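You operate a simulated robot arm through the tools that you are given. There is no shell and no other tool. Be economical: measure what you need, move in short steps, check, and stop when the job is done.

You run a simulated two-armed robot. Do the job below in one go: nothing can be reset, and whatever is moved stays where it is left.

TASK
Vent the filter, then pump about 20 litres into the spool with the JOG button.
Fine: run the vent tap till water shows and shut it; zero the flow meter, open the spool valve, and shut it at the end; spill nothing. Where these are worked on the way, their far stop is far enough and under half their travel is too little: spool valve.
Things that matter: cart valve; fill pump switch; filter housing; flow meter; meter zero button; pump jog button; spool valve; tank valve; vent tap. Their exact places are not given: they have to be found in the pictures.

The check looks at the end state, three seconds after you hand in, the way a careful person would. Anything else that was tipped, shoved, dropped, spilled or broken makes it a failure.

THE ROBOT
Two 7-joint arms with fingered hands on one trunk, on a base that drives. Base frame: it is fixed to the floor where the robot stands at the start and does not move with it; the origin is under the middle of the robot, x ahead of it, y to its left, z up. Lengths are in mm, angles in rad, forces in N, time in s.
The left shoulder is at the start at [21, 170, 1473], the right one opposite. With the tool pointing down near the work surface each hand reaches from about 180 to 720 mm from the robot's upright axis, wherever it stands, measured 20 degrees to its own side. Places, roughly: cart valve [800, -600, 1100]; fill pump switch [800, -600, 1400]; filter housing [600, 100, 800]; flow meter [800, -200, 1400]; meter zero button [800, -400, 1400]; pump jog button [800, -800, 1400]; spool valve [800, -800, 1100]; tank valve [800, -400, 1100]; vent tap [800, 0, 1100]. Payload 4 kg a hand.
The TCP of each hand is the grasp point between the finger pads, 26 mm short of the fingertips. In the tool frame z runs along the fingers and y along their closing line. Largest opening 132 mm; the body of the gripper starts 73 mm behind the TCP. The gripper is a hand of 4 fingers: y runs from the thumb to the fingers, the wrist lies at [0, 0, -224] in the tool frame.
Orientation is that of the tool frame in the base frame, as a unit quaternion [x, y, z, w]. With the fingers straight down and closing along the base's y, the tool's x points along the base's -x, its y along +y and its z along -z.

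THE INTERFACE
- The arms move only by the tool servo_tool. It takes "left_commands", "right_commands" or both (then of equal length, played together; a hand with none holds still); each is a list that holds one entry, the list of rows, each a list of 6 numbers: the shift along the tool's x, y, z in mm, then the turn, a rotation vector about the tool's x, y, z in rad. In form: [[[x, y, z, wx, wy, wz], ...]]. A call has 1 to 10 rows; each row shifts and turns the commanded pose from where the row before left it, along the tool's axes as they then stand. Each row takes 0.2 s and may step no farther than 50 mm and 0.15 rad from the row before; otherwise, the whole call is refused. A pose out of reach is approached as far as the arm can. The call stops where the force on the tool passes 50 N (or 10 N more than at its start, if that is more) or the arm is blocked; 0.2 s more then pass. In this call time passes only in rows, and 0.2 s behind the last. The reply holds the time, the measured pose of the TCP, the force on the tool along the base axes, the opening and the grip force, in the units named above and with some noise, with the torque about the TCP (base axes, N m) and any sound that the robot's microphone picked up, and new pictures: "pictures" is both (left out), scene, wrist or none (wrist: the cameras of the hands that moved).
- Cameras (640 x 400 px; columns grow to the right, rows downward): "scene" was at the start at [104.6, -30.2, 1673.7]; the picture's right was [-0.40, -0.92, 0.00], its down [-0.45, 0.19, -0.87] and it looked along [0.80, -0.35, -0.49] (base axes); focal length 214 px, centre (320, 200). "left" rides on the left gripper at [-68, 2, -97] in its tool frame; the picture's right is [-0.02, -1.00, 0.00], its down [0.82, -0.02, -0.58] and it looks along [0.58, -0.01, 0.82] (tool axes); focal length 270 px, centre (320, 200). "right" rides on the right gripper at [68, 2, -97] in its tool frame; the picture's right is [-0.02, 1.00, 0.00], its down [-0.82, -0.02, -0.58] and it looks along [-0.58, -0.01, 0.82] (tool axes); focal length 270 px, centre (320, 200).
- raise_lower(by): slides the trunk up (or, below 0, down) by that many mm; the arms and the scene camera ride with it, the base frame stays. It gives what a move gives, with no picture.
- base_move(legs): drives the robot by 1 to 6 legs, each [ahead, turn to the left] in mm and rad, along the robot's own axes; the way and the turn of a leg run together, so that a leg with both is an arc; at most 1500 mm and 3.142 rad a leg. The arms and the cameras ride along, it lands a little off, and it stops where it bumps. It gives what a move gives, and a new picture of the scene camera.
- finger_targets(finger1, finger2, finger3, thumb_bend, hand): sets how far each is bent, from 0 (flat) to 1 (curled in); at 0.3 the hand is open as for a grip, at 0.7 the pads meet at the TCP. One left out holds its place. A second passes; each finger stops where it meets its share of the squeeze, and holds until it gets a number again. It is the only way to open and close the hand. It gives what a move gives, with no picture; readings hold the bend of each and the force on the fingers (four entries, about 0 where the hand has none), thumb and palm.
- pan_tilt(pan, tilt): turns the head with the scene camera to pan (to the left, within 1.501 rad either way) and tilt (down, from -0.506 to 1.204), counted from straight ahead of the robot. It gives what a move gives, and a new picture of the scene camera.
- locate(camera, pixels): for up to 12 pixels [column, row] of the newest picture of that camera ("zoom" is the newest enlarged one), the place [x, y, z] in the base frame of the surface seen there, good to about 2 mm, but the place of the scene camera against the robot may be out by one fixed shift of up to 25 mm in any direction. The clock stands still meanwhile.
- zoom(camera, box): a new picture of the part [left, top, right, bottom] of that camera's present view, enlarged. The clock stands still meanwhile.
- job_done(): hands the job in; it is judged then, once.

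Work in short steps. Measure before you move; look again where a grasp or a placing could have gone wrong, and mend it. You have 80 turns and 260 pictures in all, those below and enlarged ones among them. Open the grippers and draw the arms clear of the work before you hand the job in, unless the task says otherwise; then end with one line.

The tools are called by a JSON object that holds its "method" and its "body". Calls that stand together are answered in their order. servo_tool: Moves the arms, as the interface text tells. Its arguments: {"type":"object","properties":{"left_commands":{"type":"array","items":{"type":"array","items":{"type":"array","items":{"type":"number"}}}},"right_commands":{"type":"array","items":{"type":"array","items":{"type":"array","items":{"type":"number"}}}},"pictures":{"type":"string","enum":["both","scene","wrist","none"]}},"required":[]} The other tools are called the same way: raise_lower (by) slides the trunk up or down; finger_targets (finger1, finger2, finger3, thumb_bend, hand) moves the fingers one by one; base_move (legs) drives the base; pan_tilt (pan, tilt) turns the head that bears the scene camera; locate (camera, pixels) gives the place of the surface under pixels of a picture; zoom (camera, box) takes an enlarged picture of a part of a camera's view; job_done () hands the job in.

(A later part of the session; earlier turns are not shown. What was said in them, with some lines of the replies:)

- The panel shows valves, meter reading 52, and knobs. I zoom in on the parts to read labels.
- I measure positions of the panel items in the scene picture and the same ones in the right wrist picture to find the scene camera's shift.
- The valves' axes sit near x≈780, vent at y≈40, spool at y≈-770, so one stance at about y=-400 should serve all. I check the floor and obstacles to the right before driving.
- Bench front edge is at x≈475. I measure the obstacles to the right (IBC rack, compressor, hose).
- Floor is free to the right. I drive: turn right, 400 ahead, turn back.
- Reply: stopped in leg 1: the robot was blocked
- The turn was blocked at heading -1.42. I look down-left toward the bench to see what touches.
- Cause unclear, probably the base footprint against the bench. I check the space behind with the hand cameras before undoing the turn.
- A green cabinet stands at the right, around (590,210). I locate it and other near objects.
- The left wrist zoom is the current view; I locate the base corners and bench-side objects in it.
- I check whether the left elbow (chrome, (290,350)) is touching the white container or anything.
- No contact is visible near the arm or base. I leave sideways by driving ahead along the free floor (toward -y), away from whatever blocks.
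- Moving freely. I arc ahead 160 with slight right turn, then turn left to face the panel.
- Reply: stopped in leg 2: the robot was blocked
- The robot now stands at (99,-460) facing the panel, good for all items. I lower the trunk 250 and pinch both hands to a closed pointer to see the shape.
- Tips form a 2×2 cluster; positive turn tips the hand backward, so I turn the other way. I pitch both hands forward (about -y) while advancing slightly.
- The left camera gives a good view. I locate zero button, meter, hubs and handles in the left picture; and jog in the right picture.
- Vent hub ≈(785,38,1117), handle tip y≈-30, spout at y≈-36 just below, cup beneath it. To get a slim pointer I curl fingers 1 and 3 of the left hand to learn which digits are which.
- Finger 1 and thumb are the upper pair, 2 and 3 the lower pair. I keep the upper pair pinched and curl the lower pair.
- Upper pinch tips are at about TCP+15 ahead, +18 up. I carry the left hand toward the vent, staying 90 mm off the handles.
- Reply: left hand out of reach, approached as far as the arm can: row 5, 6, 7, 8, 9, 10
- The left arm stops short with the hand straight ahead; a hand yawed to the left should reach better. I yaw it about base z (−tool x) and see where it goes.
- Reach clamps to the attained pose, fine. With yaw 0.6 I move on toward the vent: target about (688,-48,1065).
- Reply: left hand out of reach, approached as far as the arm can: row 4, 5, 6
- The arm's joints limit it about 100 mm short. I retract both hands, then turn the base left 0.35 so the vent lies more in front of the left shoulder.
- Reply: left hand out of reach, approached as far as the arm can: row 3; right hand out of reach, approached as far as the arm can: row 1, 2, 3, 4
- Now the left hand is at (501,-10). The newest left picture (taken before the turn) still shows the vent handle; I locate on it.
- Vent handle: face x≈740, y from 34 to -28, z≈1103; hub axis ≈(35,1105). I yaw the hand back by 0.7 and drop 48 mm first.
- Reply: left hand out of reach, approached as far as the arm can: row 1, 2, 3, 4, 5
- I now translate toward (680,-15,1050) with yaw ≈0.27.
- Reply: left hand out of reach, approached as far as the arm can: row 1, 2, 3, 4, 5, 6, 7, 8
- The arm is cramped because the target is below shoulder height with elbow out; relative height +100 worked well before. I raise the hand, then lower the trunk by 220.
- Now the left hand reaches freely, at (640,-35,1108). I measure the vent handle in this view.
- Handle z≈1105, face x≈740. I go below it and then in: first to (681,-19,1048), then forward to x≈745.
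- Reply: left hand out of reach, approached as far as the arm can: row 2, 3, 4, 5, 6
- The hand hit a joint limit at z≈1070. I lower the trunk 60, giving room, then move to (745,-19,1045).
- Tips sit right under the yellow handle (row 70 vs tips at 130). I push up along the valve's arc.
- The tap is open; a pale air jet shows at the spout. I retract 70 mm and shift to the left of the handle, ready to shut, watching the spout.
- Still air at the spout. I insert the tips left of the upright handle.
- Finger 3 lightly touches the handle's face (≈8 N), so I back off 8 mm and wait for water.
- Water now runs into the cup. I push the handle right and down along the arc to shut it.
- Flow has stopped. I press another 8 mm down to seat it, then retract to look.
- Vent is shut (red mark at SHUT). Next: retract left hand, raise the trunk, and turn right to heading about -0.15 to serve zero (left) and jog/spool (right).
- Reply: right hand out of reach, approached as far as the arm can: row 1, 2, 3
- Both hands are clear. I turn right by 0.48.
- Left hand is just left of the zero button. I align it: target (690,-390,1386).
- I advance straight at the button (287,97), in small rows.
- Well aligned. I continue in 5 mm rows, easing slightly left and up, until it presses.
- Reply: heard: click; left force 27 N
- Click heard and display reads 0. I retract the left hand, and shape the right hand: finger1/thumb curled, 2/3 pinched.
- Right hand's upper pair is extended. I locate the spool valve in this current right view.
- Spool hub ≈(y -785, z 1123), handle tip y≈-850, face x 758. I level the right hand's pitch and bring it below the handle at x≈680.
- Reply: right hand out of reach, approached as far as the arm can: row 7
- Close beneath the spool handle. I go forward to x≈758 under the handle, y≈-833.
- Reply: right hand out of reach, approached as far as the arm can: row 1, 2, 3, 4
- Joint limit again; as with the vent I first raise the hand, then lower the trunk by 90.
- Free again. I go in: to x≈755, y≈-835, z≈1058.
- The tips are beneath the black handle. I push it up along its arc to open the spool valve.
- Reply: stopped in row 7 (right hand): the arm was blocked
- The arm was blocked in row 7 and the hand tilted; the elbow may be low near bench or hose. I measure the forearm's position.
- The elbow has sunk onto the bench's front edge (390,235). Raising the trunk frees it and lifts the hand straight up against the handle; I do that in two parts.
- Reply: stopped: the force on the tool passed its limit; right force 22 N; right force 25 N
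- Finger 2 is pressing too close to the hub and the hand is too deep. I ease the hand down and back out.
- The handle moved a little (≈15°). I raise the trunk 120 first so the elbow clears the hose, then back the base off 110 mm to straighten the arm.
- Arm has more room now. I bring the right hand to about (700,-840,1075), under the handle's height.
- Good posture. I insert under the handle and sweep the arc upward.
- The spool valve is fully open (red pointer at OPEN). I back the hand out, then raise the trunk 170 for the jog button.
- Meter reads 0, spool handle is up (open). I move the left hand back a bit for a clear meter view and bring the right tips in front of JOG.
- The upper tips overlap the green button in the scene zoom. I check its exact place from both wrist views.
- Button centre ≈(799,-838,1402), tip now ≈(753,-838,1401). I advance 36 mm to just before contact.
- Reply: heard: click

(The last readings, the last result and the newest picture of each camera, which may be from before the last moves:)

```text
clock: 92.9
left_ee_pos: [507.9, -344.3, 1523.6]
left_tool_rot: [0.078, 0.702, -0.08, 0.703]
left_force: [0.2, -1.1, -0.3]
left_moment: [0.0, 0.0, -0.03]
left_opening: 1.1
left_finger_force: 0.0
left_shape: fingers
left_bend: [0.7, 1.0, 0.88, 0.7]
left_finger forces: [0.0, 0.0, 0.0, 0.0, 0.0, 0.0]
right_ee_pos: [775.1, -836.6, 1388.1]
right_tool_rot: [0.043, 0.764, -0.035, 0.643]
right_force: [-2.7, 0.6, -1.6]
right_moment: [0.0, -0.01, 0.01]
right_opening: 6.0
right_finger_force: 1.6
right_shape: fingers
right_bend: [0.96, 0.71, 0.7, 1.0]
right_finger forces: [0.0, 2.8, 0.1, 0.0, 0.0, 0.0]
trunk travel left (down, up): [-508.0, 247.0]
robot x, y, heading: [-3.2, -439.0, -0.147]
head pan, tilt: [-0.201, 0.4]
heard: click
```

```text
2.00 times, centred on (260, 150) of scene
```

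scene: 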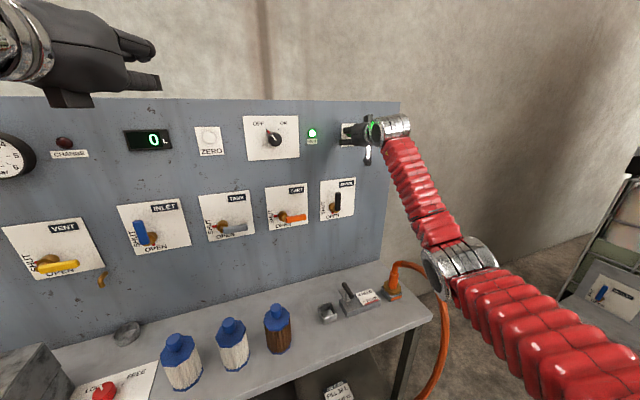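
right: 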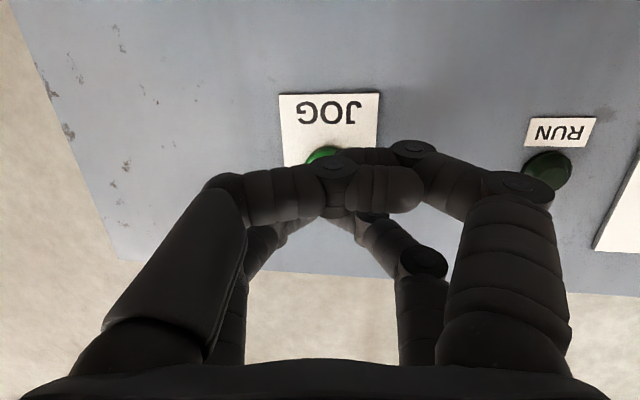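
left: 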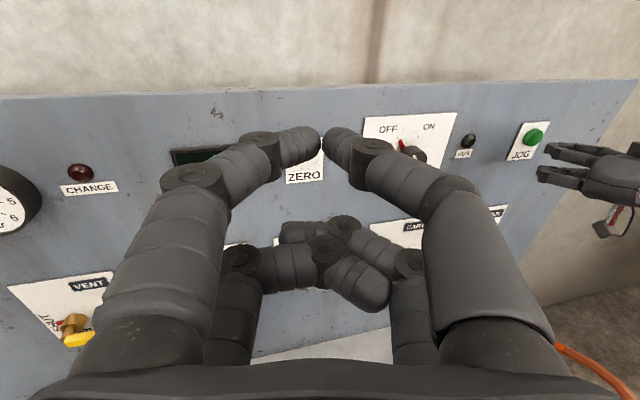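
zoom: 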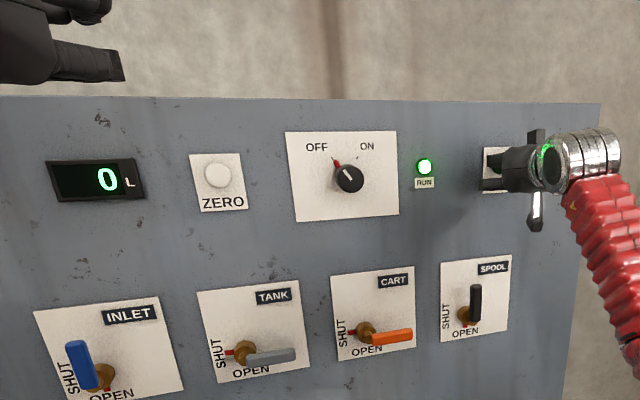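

RUN lamp is lit and the pump runs. I press 2 mm more to hold it firmly and wait 1 s to gauge the rate.

{"method": "servo_tool", "body": {"right_commands": [[[-0.3, 0.2, 2, 0, 0, 0], [0, 0, 0, 0, 0, 0], [0, 0, 0, 0, 0, 0], [0, 0, 0, 0, 0, 0]]], "pictures": "scene"}}

{"method": "zoom", "body": {"camera": "scene", "box": [100, 80, 420, 220]}}

```text
clock: 93.9
left_ee_pos: [506.5, -346.6, 1524.1]
left_tool_rot: [0.078, 0.702, -0.08, 0.703]
left_force: [0.0, 0.2, -0.4]
left_moment: [-0.04, 0.02, 0.02]
left_opening: 0.9
left_finger_force: 0.0
left_shape: fingers
left_bend: [0.7, 1.0, 0.88, 0.7]
left_finger forces: [0.0, 0.0, 0.1, 0.0, 0.0, 0.0]
right_ee_pos: [775.4, -838.0, 1388.7]
right_tool_rot: [0.043, 0.764, -0.035, 0.643]
right_force: [-5.3, 0.2, -1.6]
right_moment: [-0.03, -0.08, 0.04]
right_opening: 6.2
right_finger_force: 3.6
right_shape: fingers
right_bend: [0.96, 0.71, 0.7, 1.0]
right_finger forces: [0.0, 5.3, 0.8, 0.1, 0.0, 0.1]
trunk travel left (down, up): [-508.0, 247.0]
robot x, y, heading: [0.1, -438.9, -0.139]
head pan, tilt: [-0.201, 0.4]
```

scene: 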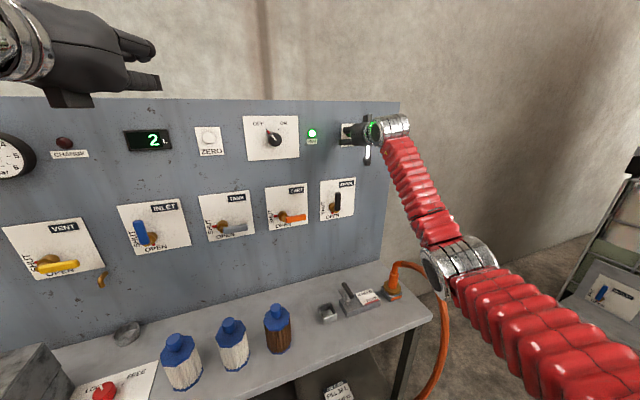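

```text
2.00 times, centred on (260, 150) of scene
```

zoom: 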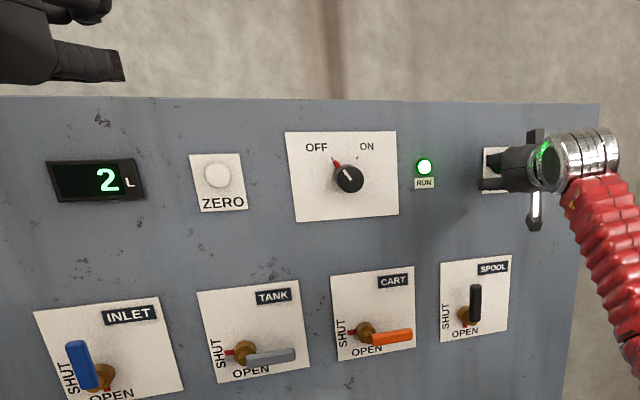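

About 2 L in ~1.1 s. I hold for another 4.4 s in two calls.

{"method": "servo_tool", "body": {"right_commands": [[[0, 0, 0, 0, 0, 0], [0, 0, 0, 0, 0, 0], [0, 0, 0, 0, 0, 0], [0, 0, 0, 0, 0, 0], [0, 0, 0, 0, 0, 0], [0, 0, 0, 0, 0, 0], [0, 0, 0, 0, 0, 0], [0, 0, 0, 0, 0, 0], [0, 0, 0, 0, 0, 0], [0, 0, 0, 0, 0, 0]]], "pictures": "scene"}}

{"method": "servo_tool", "body": {"right_commands": [[[0, 0, 0, 0, 0, 0], [0, 0, 0, 0, 0, 0], [0, 0, 0, 0, 0, 0], [0, 0, 0, 0, 0, 0], [0, 0, 0, 0, 0, 0], [0, 0, 0, 0, 0, 0], [0, 0, 0, 0, 0, 0], [0, 0, 0, 0, 0, 0], [0, 0, 0, 0, 0, 0], [0, 0, 0, 0, 0, 0]]], "pictures": "scene"}}

{"method": "zoom", "body": {"camera": "scene", "box": [100, 80, 420, 220]}}

```text
clock: 96.1
left_ee_pos: [506.5, -346.1, 1524.4]
left_tool_rot: [0.077, 0.702, -0.079, 0.703]
left_force: [-0.6, -0.6, 0.3]
left_moment: [-0.01, 0.01, -0.01]
left_opening: 1.0
left_finger_force: 0.1
left_shape: fingers
left_bend: [0.7, 1.0, 0.88, 0.7]
left_finger forces: [0.0, 0.0, 0.1, 0.0, 0.1, 0.1]
right_ee_pos: [776.2, -837.4, 1389.7]
right_tool_rot: [0.043, 0.764, -0.036, 0.643]
right_force: [-4.6, 1.1, -1.5]
right_moment: [-0.02, -0.05, 0.01]
right_opening: 5.9
right_finger_force: 3.2
right_shape: fingers
right_bend: [0.96, 0.71, 0.7, 1.0]
right_finger forces: [0.0, 5.3, 0.8, 0.0, 0.1, 0.0]
trunk travel left (down, up): [-508.0, 247.0]
robot x, y, heading: [-2.7, -440.3, -0.14]
head pan, tilt: [-0.201, 0.4]
```

scene: 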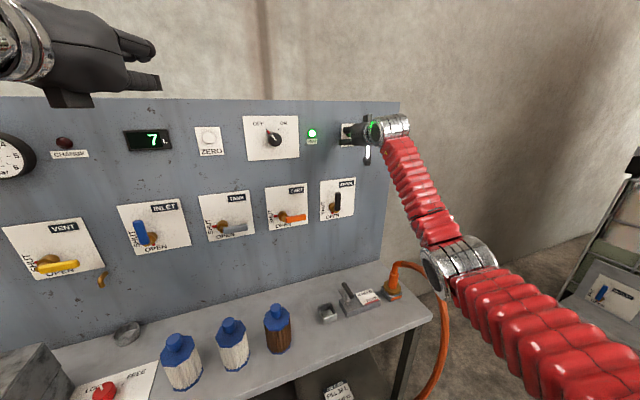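

```text
clock: 98.3
left_ee_pos: [506.2, -346.7, 1522.8]
left_tool_rot: [0.078, 0.702, -0.08, 0.703]
left_force: [0.6, 0.3, 0.1]
left_moment: [0.02, -0.04, 0.03]
left_opening: 1.2
left_finger_force: 0.1
left_shape: fingers
left_bend: [0.7, 1.0, 0.88, 0.7]
left_finger forces: [0.0, 0.0, 0.1, 0.0, 0.0, 0.0]
right_ee_pos: [776.1, -838.1, 1389.5]
right_tool_rot: [0.042, 0.764, -0.034, 0.643]
right_force: [-4.1, 0.4, -1.7]
right_moment: [0.0, -0.02, 0.03]
right_opening: 6.3
right_finger_force: 3.2
right_shape: fingers
right_bend: [0.96, 0.71, 0.7, 1.0]
right_finger forces: [0.0, 5.2, 0.8, 0.0, 0.1, 0.0]
trunk travel left (down, up): [-508.0, 247.0]
robot x, y, heading: [-4.4, -441.3, -0.147]
head pan, tilt: [-0.201, 0.4]
```

scene: 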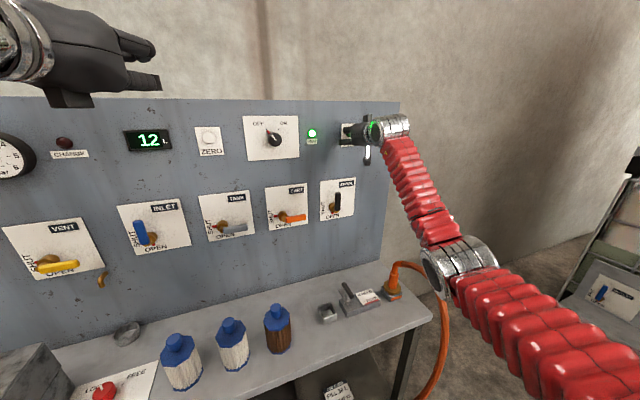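

```text
2.00 times, centred on (260, 150) of scene
```

zoom: 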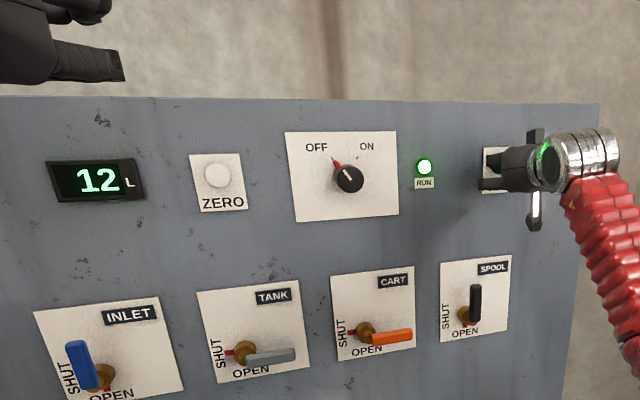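

12 L at ~2.3 L/s. I hold 2.2 s more and re-read.

{"method": "servo_tool", "body": {"right_commands": [[[0, 0, 0, 0, 0, 0], [0, 0, 0, 0, 0, 0], [0, 0, 0, 0, 0, 0], [0, 0, 0, 0, 0, 0], [0, 0, 0, 0, 0, 0], [0, 0, 0, 0, 0, 0], [0, 0, 0, 0, 0, 0], [0, 0, 0, 0, 0, 0], [0, 0, 0, 0, 0, 0], [0, 0, 0, 0, 0, 0]]], "pictures": "scene"}}

{"method": "zoom", "body": {"camera": "scene", "box": [100, 80, 420, 220]}}

```text
clock: 100.5
left_ee_pos: [506.6, -345.4, 1523.3]
left_tool_rot: [0.078, 0.702, -0.08, 0.703]
left_force: [-0.9, -0.2, -0.4]
left_moment: [0.0, 0.03, -0.01]
left_opening: 1.1
left_finger_force: 0.0
left_shape: fingers
left_bend: [0.7, 1.0, 0.88, 0.7]
left_finger forces: [0.0, 0.0, 0.0, 0.0, 0.0, 0.0]
right_ee_pos: [775.6, -838.5, 1387.8]
right_tool_rot: [0.044, 0.764, -0.036, 0.642]
right_force: [-5.7, 0.9, -1.2]
right_moment: [0.0, -0.03, 0.04]
right_opening: 6.1
right_finger_force: 2.9
right_shape: fingers
right_bend: [0.96, 0.71, 0.7, 1.0]
right_finger forces: [0.0, 5.2, 0.7, 0.1, 0.0, 0.0]
trunk travel left (down, up): [-508.0, 247.0]
robot x, y, heading: [-4.1, -435.7, -0.149]
head pan, tilt: [-0.201, 0.4]
```

scene: 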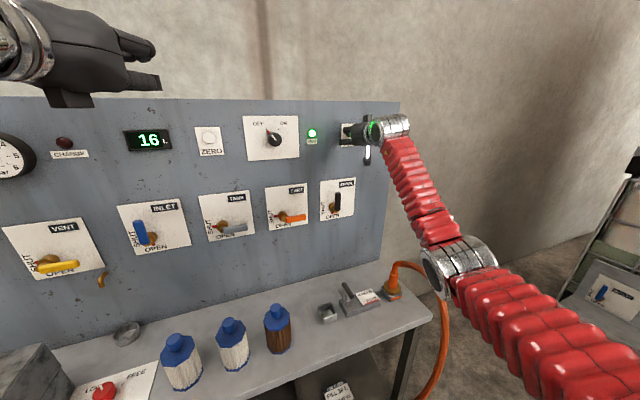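

```text
2.00 times, centred on (260, 150) of scene
```

zoom: 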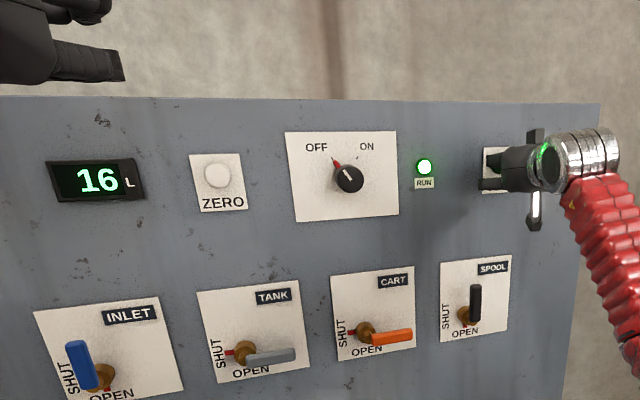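

16 L; about 3.5 L more, i.e. ~1.5 s. I hold 7 rows then withdraw.

{"method": "servo_tool", "body": {"right_commands": [[[0, 0, 0, 0, 0, 0], [0, 0, 0, 0, 0, 0], [0, 0, 0, 0, 0, 0], [0, 0, 0, 0, 0, 0], [0, 0, 0, 0, 0, 0], [0, 0, 0, 0, 0, 0], [0, 0, 0, 0, 0, 0], [3, -2, -20, 0, 0, 0], [4, -3, -30, 0, 0, 0]]], "pictures": "scene"}}

{"method": "zoom", "body": {"camera": "scene", "box": [100, 80, 420, 220]}}

```text
clock: 102.5
left_ee_pos: [506.9, -346.3, 1524.0]
left_tool_rot: [0.078, 0.702, -0.081, 0.703]
left_force: [-1.4, -0.3, -0.2]
left_moment: [0.03, 0.04, 0.03]
left_opening: 1.0
left_finger_force: 0.2
left_shape: fingers
left_bend: [0.7, 1.0, 0.88, 0.7]
left_finger forces: [0.0, 0.0, 0.0, 0.0, 0.1, 0.0]
right_ee_pos: [726.3, -835.3, 1389.0]
right_tool_rot: [0.043, 0.764, -0.035, 0.642]
right_force: [1.1, 0.0, -0.1]
right_moment: [0.02, 0.04, 0.0]
right_opening: 6.2
right_finger_force: 0.0
right_shape: fingers
right_bend: [0.96, 0.7, 0.7, 1.0]
right_finger forces: [0.1, 0.0, 0.0, 0.0, 0.0, 0.0]
trunk travel left (down, up): [-508.0, 247.0]
robot x, y, heading: [-4.9, -435.0, -0.143]
head pan, tilt: [-0.201, 0.4]
```

scene: 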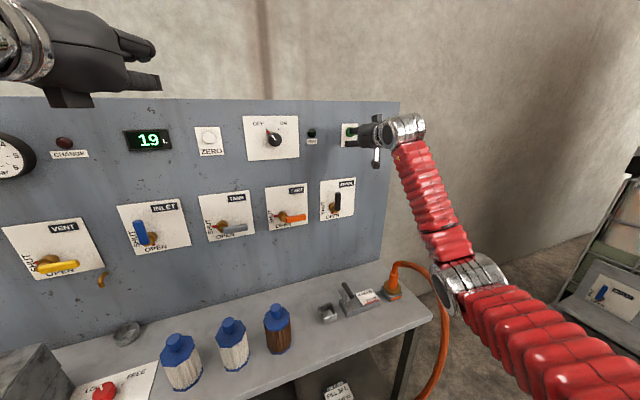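

```text
2.00 times, centred on (260, 150) of scene
```

zoom: 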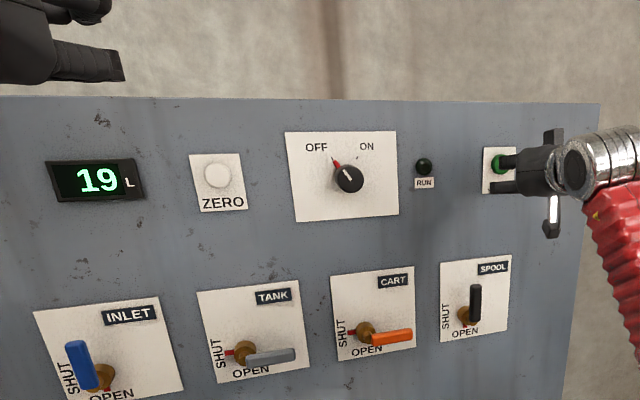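

Pump stopped at 19 L. I give one short tap (~0.4 s) to come to about 20.

{"method": "servo_tool", "body": {"right_commands": [[[-4, 3, 30, 0, 0, 0], [-3, 2, 18, 0, 0, 0], [-0.3, 0.2, 3, 0, 0, 0], [3, -2, -20, 0, 0, 0], [4, -3, -30, 0, 0, 0], [0, 0, -20, 0, 0, 0]]], "pictures": "scene"}}

{"method": "zoom", "body": {"camera": "scene", "box": [100, 80, 420, 220]}}

```text
clock: 103.9
left_ee_pos: [507.2, -345.7, 1522.4]
left_tool_rot: [0.078, 0.703, -0.079, 0.703]
left_force: [-0.2, 0.9, 0.0]
left_moment: [-0.01, -0.01, -0.02]
left_opening: 0.8
left_finger_force: 0.1
left_shape: fingers
left_bend: [0.7, 1.0, 0.88, 0.7]
left_finger forces: [0.0, 0.0, 0.1, 0.0, 0.0, 0.1]
right_ee_pos: [706.6, -835.5, 1392.7]
right_tool_rot: [0.042, 0.764, -0.035, 0.643]
right_force: [0.4, -0.4, -0.9]
right_moment: [0.02, 0.05, 0.02]
right_opening: 6.0
right_finger_force: 0.1
right_shape: fingers
right_bend: [0.96, 0.7, 0.7, 1.0]
right_finger forces: [0.0, 0.0, 0.0, 0.0, 0.0, 0.1]
trunk travel left (down, up): [-508.0, 247.0]
robot x, y, heading: [-4.6, -438.8, -0.142]
head pan, tilt: [-0.201, 0.4]
heard: click
```

scene: 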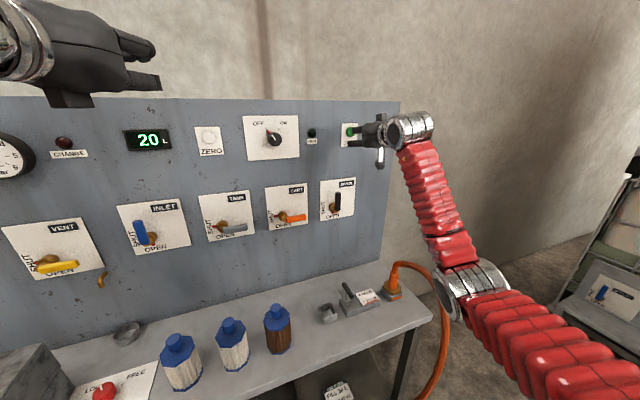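

```text
2.00 times, centred on (260, 150) of scene
```

zoom: 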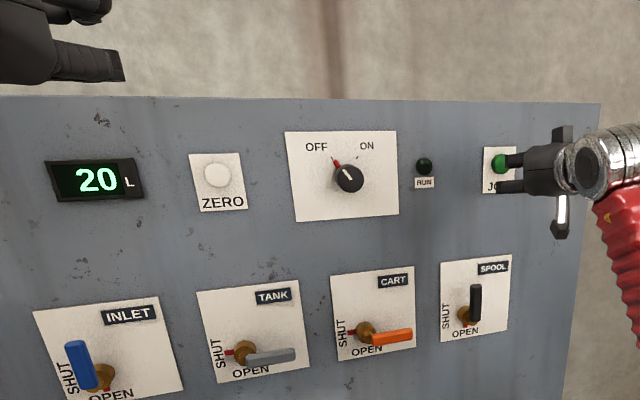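

20 L and RUN off. Now shut the spool: lower the trunk 170, then move to the left side of the upright handle.

{"method": "raise_lower", "body": {"by": -170}}

{"method": "servo_tool", "body": {"right_commands": [[[21.6, 29, 0.3, 0, 0, 0], [21.6, 29, 0.3, 0, 0, 0], [21.6, 29, 0.3, 0, 0, 0]]], "pictures": "both"}}

{"method": "zoom", "body": {"camera": "scene", "box": [220, 60, 420, 240]}}

```text
clock: 105.8
left_ee_pos: [507.6, -346.6, 1354.6]
left_tool_rot: [0.078, 0.702, -0.08, 0.703]
left_force: [0.1, 0.0, -1.1]
left_moment: [-0.02, 0.0, 0.03]
left_opening: 1.0
left_finger_force: 0.0
left_shape: fingers
left_bend: [0.7, 1.0, 0.88, 0.7]
left_finger forces: [0.1, 0.0, 0.1, 0.0, 0.1, 0.0]
right_ee_pos: [707.7, -835.5, 1225.0]
right_tool_rot: [0.043, 0.764, -0.035, 0.643]
right_force: [-0.6, -0.8, -0.2]
right_moment: [-0.01, -0.03, -0.03]
right_opening: 6.3
right_finger_force: 0.1
right_shape: fingers
right_bend: [0.96, 0.7, 0.7, 1.0]
right_finger forces: [0.1, 0.0, 0.0, 0.0, 0.0, 0.0]
trunk travel left (down, up): [-338.0, 417.0]
robot x, y, heading: [-4.6, -441.7, -0.147]
head pan, tilt: [-0.201, 0.4]
```

```text
clock: 106.6
left_ee_pos: [507.1, -344.9, 1353.0]
left_tool_rot: [0.079, 0.703, -0.08, 0.703]
left_force: [-0.2, 0.5, -0.1]
left_moment: [0.0, -0.01, -0.01]
left_opening: 0.8
left_finger_force: 0.0
left_shape: fingers
left_bend: [0.7, 1.0, 0.88, 0.7]
left_finger forces: [0.0, 0.1, 0.0, 0.0, 0.0, 0.1]
right_ee_pos: [709.6, -746.9, 1159.3]
right_tool_rot: [0.043, 0.765, -0.035, 0.642]
right_force: [0.4, -0.1, 1.1]
right_moment: [-0.02, 0.0, 0.01]
right_opening: 6.2
right_finger_force: 0.0
right_shape: fingers
right_bend: [0.96, 0.7, 0.7, 1.0]
right_finger forces: [0.0, 0.0, 0.0, 0.0, 0.0, 0.2]
trunk travel left (down, up): [-338.0, 417.0]
robot x, y, heading: [-2.3, -439.1, -0.147]
head pan, tilt: [-0.201, 0.4]
```

scene: 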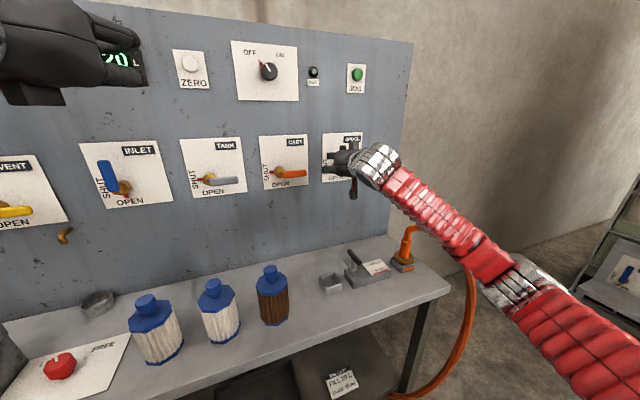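
right: 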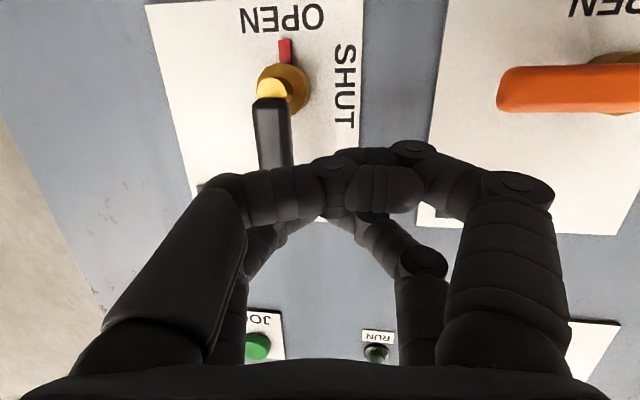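

```text
2.22 times, centred on (320, 150) of scene
```

zoom: 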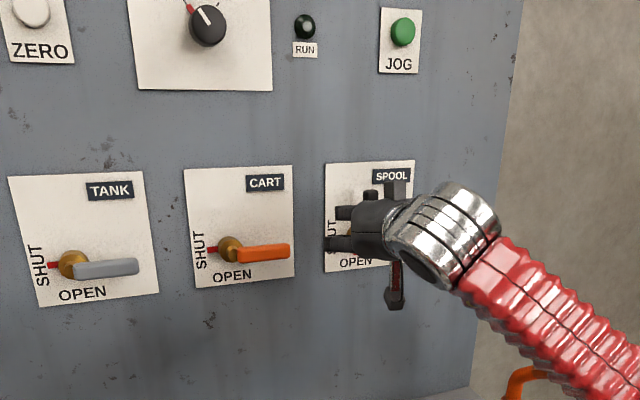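

The tips are left of the handle (handle at col 270, tips col 340 in the right view, mirrored by the upside-down view). I insert and sweep right and down to shut.

{"method": "servo_tool", "body": {"right_commands": [[[-3.5, 2.4, 20, 0, 0, 0], [-3.5, 2.4, 19, 0, 0, 0], [-1.3, -17, 1.7, 0, 0, 0], [-2.3, -14, 1.2, 0, 0, 0], [-1.3, -14, 1.4, 0, 0, 0], [4.7, -13, 2.3, 0, 0, 0], [5.7, -12, 2.3, 0, 0, 0], [10.7, -9, 2.8, 0, 0, 0], [10.7, -8, 2.7, 0, 0, 0], [7, -3, 1.5, 0, 0, 0]]], "pictures": "both"}}

{"method": "zoom", "body": {"camera": "scene", "box": [220, 60, 420, 240]}}

```text
clock: 108.8
left_ee_pos: [508.4, -346.1, 1353.2]
left_tool_rot: [0.077, 0.703, -0.079, 0.703]
left_force: [0.5, 0.2, -0.7]
left_moment: [-0.02, 0.01, -0.03]
left_opening: 0.8
left_finger_force: 0.1
left_shape: fingers
left_bend: [0.7, 1.0, 0.88, 0.7]
left_finger forces: [0.0, 0.0, 0.1, 0.0, 0.0, 0.1]
right_ee_pos: [748.1, -837.4, 1121.9]
right_tool_rot: [0.042, 0.763, -0.035, 0.644]
right_force: [1.2, 0.7, 0.3]
right_moment: [-0.02, -0.02, -0.02]
right_opening: 6.4
right_finger_force: 0.8
right_shape: fingers
right_bend: [0.96, 0.7, 0.7, 1.0]
right_finger forces: [0.0, 0.7, 0.5, 0.1, 0.1, 0.0]
trunk travel left (down, up): [-338.0, 417.0]
robot x, y, heading: [-4.5, -437.5, -0.146]
head pan, tilt: [-0.201, 0.4]
```

scene: 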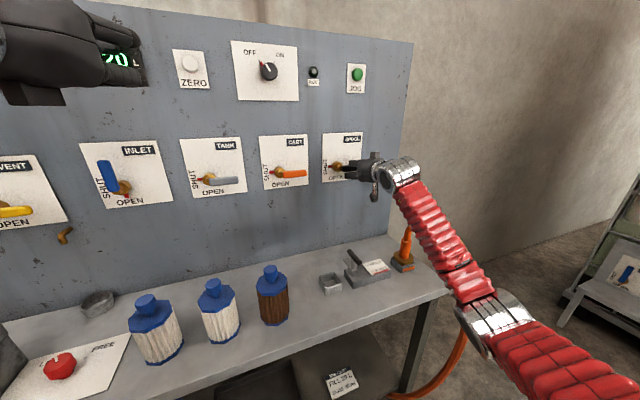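
right: 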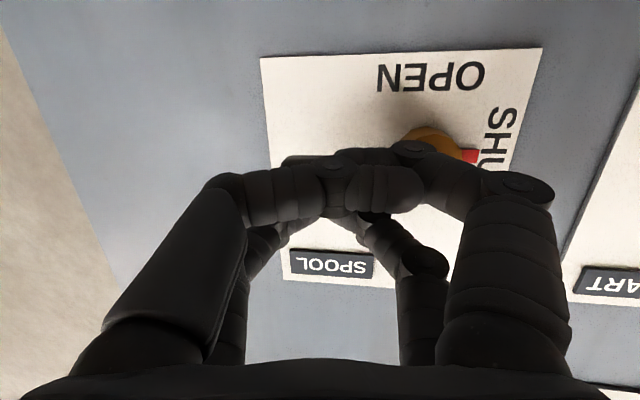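

```text
2.22 times, centred on (320, 150) of scene
```

zoom: 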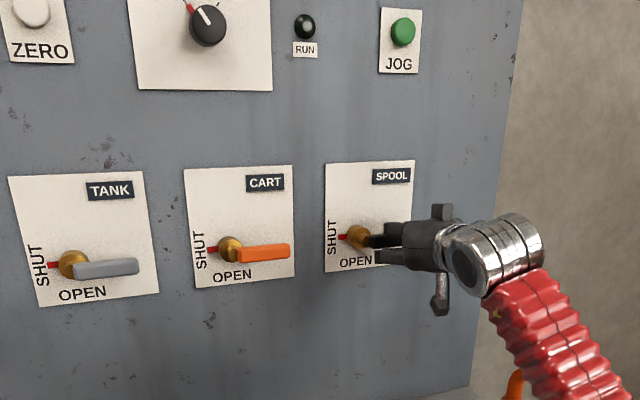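

The pointer is close to SHUT. I press 10 mm further down to seat it at the stop.

{"method": "servo_tool", "body": {"right_commands": [[[4, 0, 0.7, 0, 0, 0], [4, 0, 0.7, 0, 0, 0], [3, 0, 0.5, 0, 0, 0]]], "pictures": "none"}}

{"method": "servo_tool", "body": {"right_commands": [[[-15, 0, -4, 0, 0, 0], [-8, 0, -35, 0, 0, 0], [-8, 0, -40, 0, 0, 0], [-8, 0, -40, 0, 0, 0]]], "pictures": "both"}}

{"method": "zoom", "body": {"camera": "scene", "box": [220, 60, 420, 240]}}

```text
clock: 109.6
left_ee_pos: [505.2, -345.7, 1355.2]
left_tool_rot: [0.077, 0.702, -0.08, 0.704]
left_force: [0.7, 0.4, -0.1]
left_moment: [0.01, 0.02, -0.01]
left_opening: 1.1
left_finger_force: 0.0
left_shape: fingers
left_bend: [0.7, 1.0, 0.88, 0.7]
left_finger forces: [0.0, 0.0, 0.1, 0.1, 0.0, 0.0]
right_ee_pos: [745.0, -835.8, 1120.4]
right_tool_rot: [0.042, 0.759, -0.036, 0.649]
right_force: [11.8, -2.3, 29.8]
right_moment: [-0.06, -0.63, -0.05]
right_opening: 6.3
right_finger_force: 15.2
right_shape: fingers
right_bend: [0.96, 0.69, 0.69, 1.0]
right_finger forces: [0.0, 13.2, 17.2, 0.0, 0.0, 0.0]
trunk travel left (down, up): [-338.0, 417.0]
robot x, y, heading: [-3.8, -438.7, -0.147]
head pan, tilt: [-0.201, 0.4]
```

```text
clock: 110.6
left_ee_pos: [506.9, -346.3, 1354.3]
left_tool_rot: [0.077, 0.702, -0.079, 0.703]
left_force: [0.5, -1.1, 1.2]
left_moment: [-0.02, 0.0, 0.01]
left_opening: 1.0
left_finger_force: 0.1
left_shape: fingers
left_bend: [0.7, 1.0, 0.88, 0.7]
left_finger forces: [0.0, 0.0, 0.0, 0.0, 0.0, 0.2]
right_ee_pos: [637.1, -825.8, 1168.6]
right_tool_rot: [0.043, 0.765, -0.035, 0.642]
right_force: [0.2, -0.6, 0.4]
right_moment: [-0.01, 0.03, -0.01]
right_opening: 6.3
right_finger_force: 0.0
right_shape: fingers
right_bend: [0.96, 0.7, 0.7, 1.0]
right_finger forces: [0.0, 0.1, 0.0, 0.0, 0.0, 0.0]
trunk travel left (down, up): [-338.0, 417.0]
robot x, y, heading: [-5.8, -436.8, -0.144]
head pan, tilt: [-0.201, 0.4]
```

scene: 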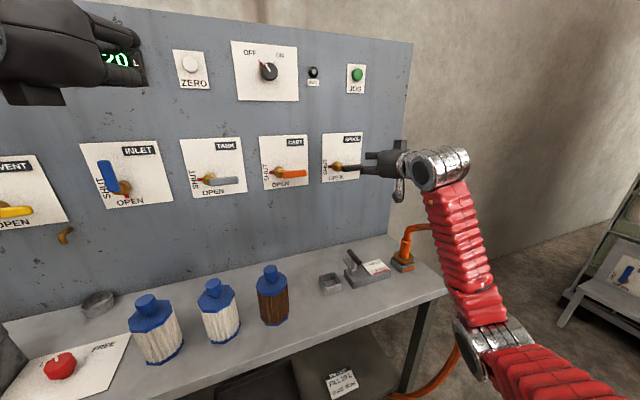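
right: 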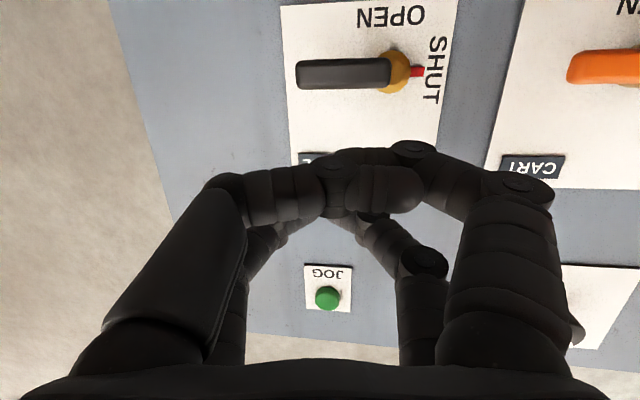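

```text
2.22 times, centred on (320, 150) of scene
```

zoom: 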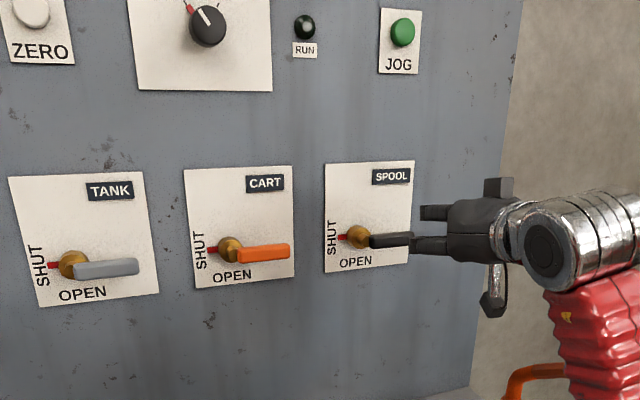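

Spool is shut, handle horizontal. I raise the trunk, back off 150 mm, open both hands and take a last look.

{"method": "raise_lower", "body": {"by": 120}}

{"method": "base_move", "body": {"legs": [[-150, 0]]}}

{"method": "finger_targets", "body": {"hand": "right", "finger1": 0.3, "finger2": 0.3, "finger3": 0.3, "thumb_bend": 0.3}}

{"method": "finger_targets", "body": {"hand": "left", "finger1": 0.3, "finger2": 0.3, "finger3": 0.3, "thumb_bend": 0.3}}

{"method": "pan_tilt", "body": {"pan": 0.15, "tilt": 0.45}}

{"method": "zoom", "body": {"camera": "scene", "box": [120, 60, 560, 360]}}

```text
clock: 112.1
left_ee_pos: [508.7, -346.9, 1472.1]
left_tool_rot: [0.077, 0.703, -0.08, 0.703]
left_force: [-0.2, 0.1, -0.6]
left_moment: [-0.01, -0.03, -0.01]
left_opening: 1.1
left_finger_force: 0.0
left_shape: fingers
left_bend: [0.7, 1.0, 0.88, 0.7]
left_finger forces: [0.0, 0.1, 0.0, 0.0, 0.1, 0.0]
right_ee_pos: [637.7, -825.0, 1290.7]
right_tool_rot: [0.043, 0.764, -0.035, 0.643]
right_force: [-0.1, 1.0, 0.1]
right_moment: [0.0, -0.01, -0.03]
right_opening: 6.0
right_finger_force: 0.1
right_shape: fingers
right_bend: [0.96, 0.7, 0.7, 1.0]
right_finger forces: [0.0, 0.0, 0.0, 0.1, 0.0, 0.0]
trunk travel left (down, up): [-458.0, 297.0]
robot x, y, heading: [-3.2, -438.1, -0.146]
head pan, tilt: [-0.201, 0.4]
```

```text
clock: 113.5
left_ee_pos: [355.5, -323.2, 1474.3]
left_tool_rot: [0.078, 0.702, -0.079, 0.703]
left_force: [-1.0, 0.5, -0.2]
left_moment: [-0.04, 0.02, -0.02]
left_opening: 0.9
left_finger_force: 0.1
left_shape: fingers
left_bend: [0.7, 1.0, 0.88, 0.7]
left_finger forces: [0.1, 0.0, 0.0, 0.0, 0.1, 0.0]
right_ee_pos: [485.4, -802.5, 1292.0]
right_tool_rot: [0.043, 0.764, -0.035, 0.643]
right_force: [-0.3, 0.6, 0.4]
right_moment: [-0.02, 0.01, -0.01]
right_opening: 6.3
right_finger_force: 0.0
right_shape: fingers
right_bend: [0.96, 0.7, 0.7, 1.0]
right_finger forces: [0.1, 0.1, 0.1, 0.0, 0.0, 0.0]
trunk travel left (down, up): [-458.0, 297.0]
robot x, y, heading: [-155.8, -417.8, -0.144]
head pan, tilt: [-0.201, 0.4]
```

scene: 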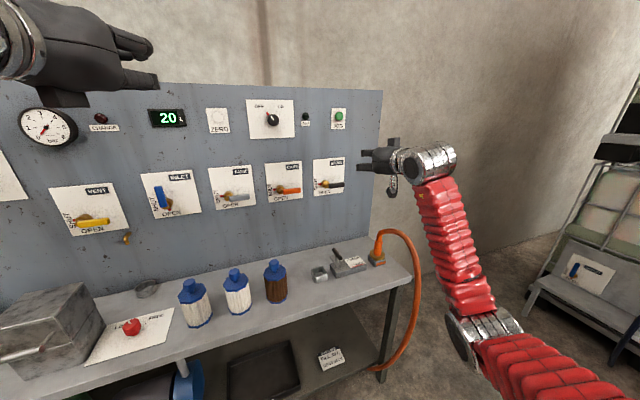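

```text
clock: 114.5
left_ee_pos: [357.7, -324.3, 1473.7]
left_tool_rot: [0.078, 0.702, -0.079, 0.703]
left_force: [-0.5, -1.0, -0.7]
left_moment: [0.02, 0.02, 0.01]
left_opening: 1.0
left_finger_force: 0.0
left_shape: fingers
left_bend: [0.7, 1.0, 0.88, 0.7]
left_finger forces: [0.1, 0.1, 0.1, 0.2, 0.0, 0.0]
right_ee_pos: [487.7, -803.0, 1291.7]
right_tool_rot: [0.042, 0.764, -0.035, 0.643]
right_force: [-0.5, -0.3, 0.8]
right_moment: [-0.01, 0.02, 0.0]
right_opening: 132.5
right_finger_force: 0.0
right_shape: fingers
right_bend: [0.3, 0.3, 0.3, 0.3]
right_finger forces: [0.0, 0.0, 0.0, 0.0, 0.0, 0.0]
trunk travel left (down, up): [-458.0, 297.0]
robot x, y, heading: [-154.4, -412.8, -0.143]
head pan, tilt: [-0.201, 0.4]
```

```text
clock: 115.5
left_ee_pos: [357.5, -323.7, 1473.0]
left_tool_rot: [0.077, 0.702, -0.08, 0.703]
left_force: [0.5, 0.3, 0.1]
left_moment: [0.02, -0.05, -0.01]
left_opening: 132.3
left_finger_force: 0.1
left_shape: fingers
left_bend: [0.3, 0.3, 0.3, 0.3]
left_finger forces: [0.0, 0.0, 0.0, 0.0, 0.0, 0.0]
right_ee_pos: [487.1, -802.2, 1291.9]
right_tool_rot: [0.043, 0.764, -0.035, 0.643]
right_force: [0.3, 0.9, -0.8]
right_moment: [0.0, 0.04, -0.03]
right_opening: 132.4
right_finger_force: 0.0
right_shape: fingers
right_bend: [0.3, 0.3, 0.3, 0.3]
right_finger forces: [0.0, 0.0, 0.1, 0.0, 0.1, 0.0]
trunk travel left (down, up): [-458.0, 297.0]
robot x, y, heading: [-154.7, -415.6, -0.148]
head pan, tilt: [-0.201, 0.4]
```

```text
clock: 116.3
left_ee_pos: [358.2, -324.2, 1474.9]
left_tool_rot: [0.077, 0.702, -0.079, 0.703]
left_force: [0.4, -0.9, 0.2]
left_moment: [0.0, 0.0, 0.05]
left_opening: 132.4
left_finger_force: 0.1
left_shape: fingers
left_bend: [0.3, 0.3, 0.3, 0.3]
left_finger forces: [0.0, 0.0, 0.0, 0.0, 0.0, 0.1]
right_ee_pos: [487.8, -802.4, 1291.8]
right_tool_rot: [0.043, 0.764, -0.036, 0.643]
right_force: [0.0, 0.8, 0.7]
right_moment: [0.0, -0.05, 0.0]
right_opening: 132.2
right_finger_force: 0.0
right_shape: fingers
right_bend: [0.3, 0.3, 0.3, 0.3]
right_finger forces: [0.0, 0.0, 0.1, 0.1, 0.0, 0.0]
trunk travel left (down, up): [-458.0, 297.0]
robot x, y, heading: [-153.0, -414.1, -0.147]
head pan, tilt: [0.15, 0.45]
```

scene: 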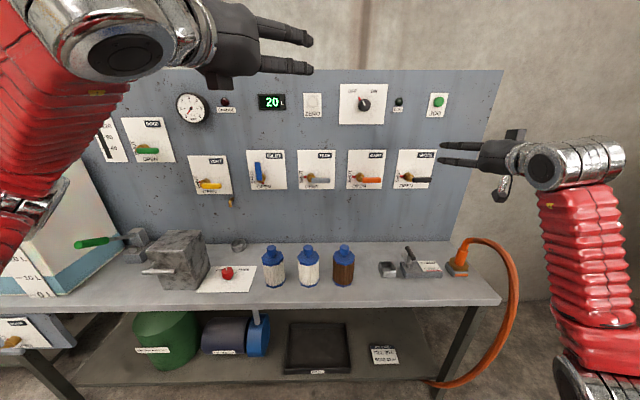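

```text
1.33 times, centred on (340, 210) of scene
```

zoom: 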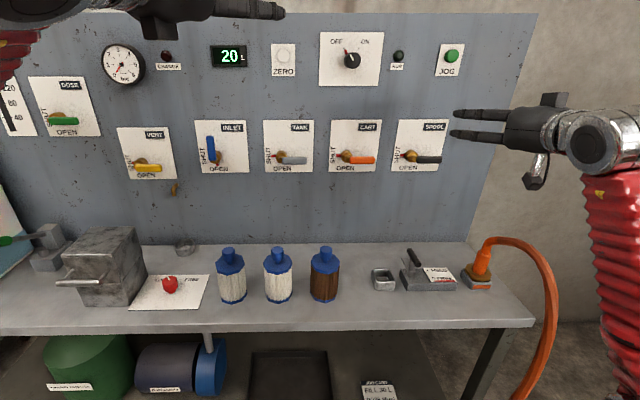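

Everything looks as wanted: vent and spool shut, meter at 20 L, nothing disturbed, hands open and clear. I hand the job in.

{"method": "job_done", "body": {}}

```text
The job is handed in.
```

The filter is vented and about 20 L is pumped into the spool with the JOG button. The meter was zeroed first and reads 20, and the vent tap and spool valve are shut. No water was spilled that I could see. Partway through, the right elbow rested on the bench's front edge, but nothing on the bench looks moved.
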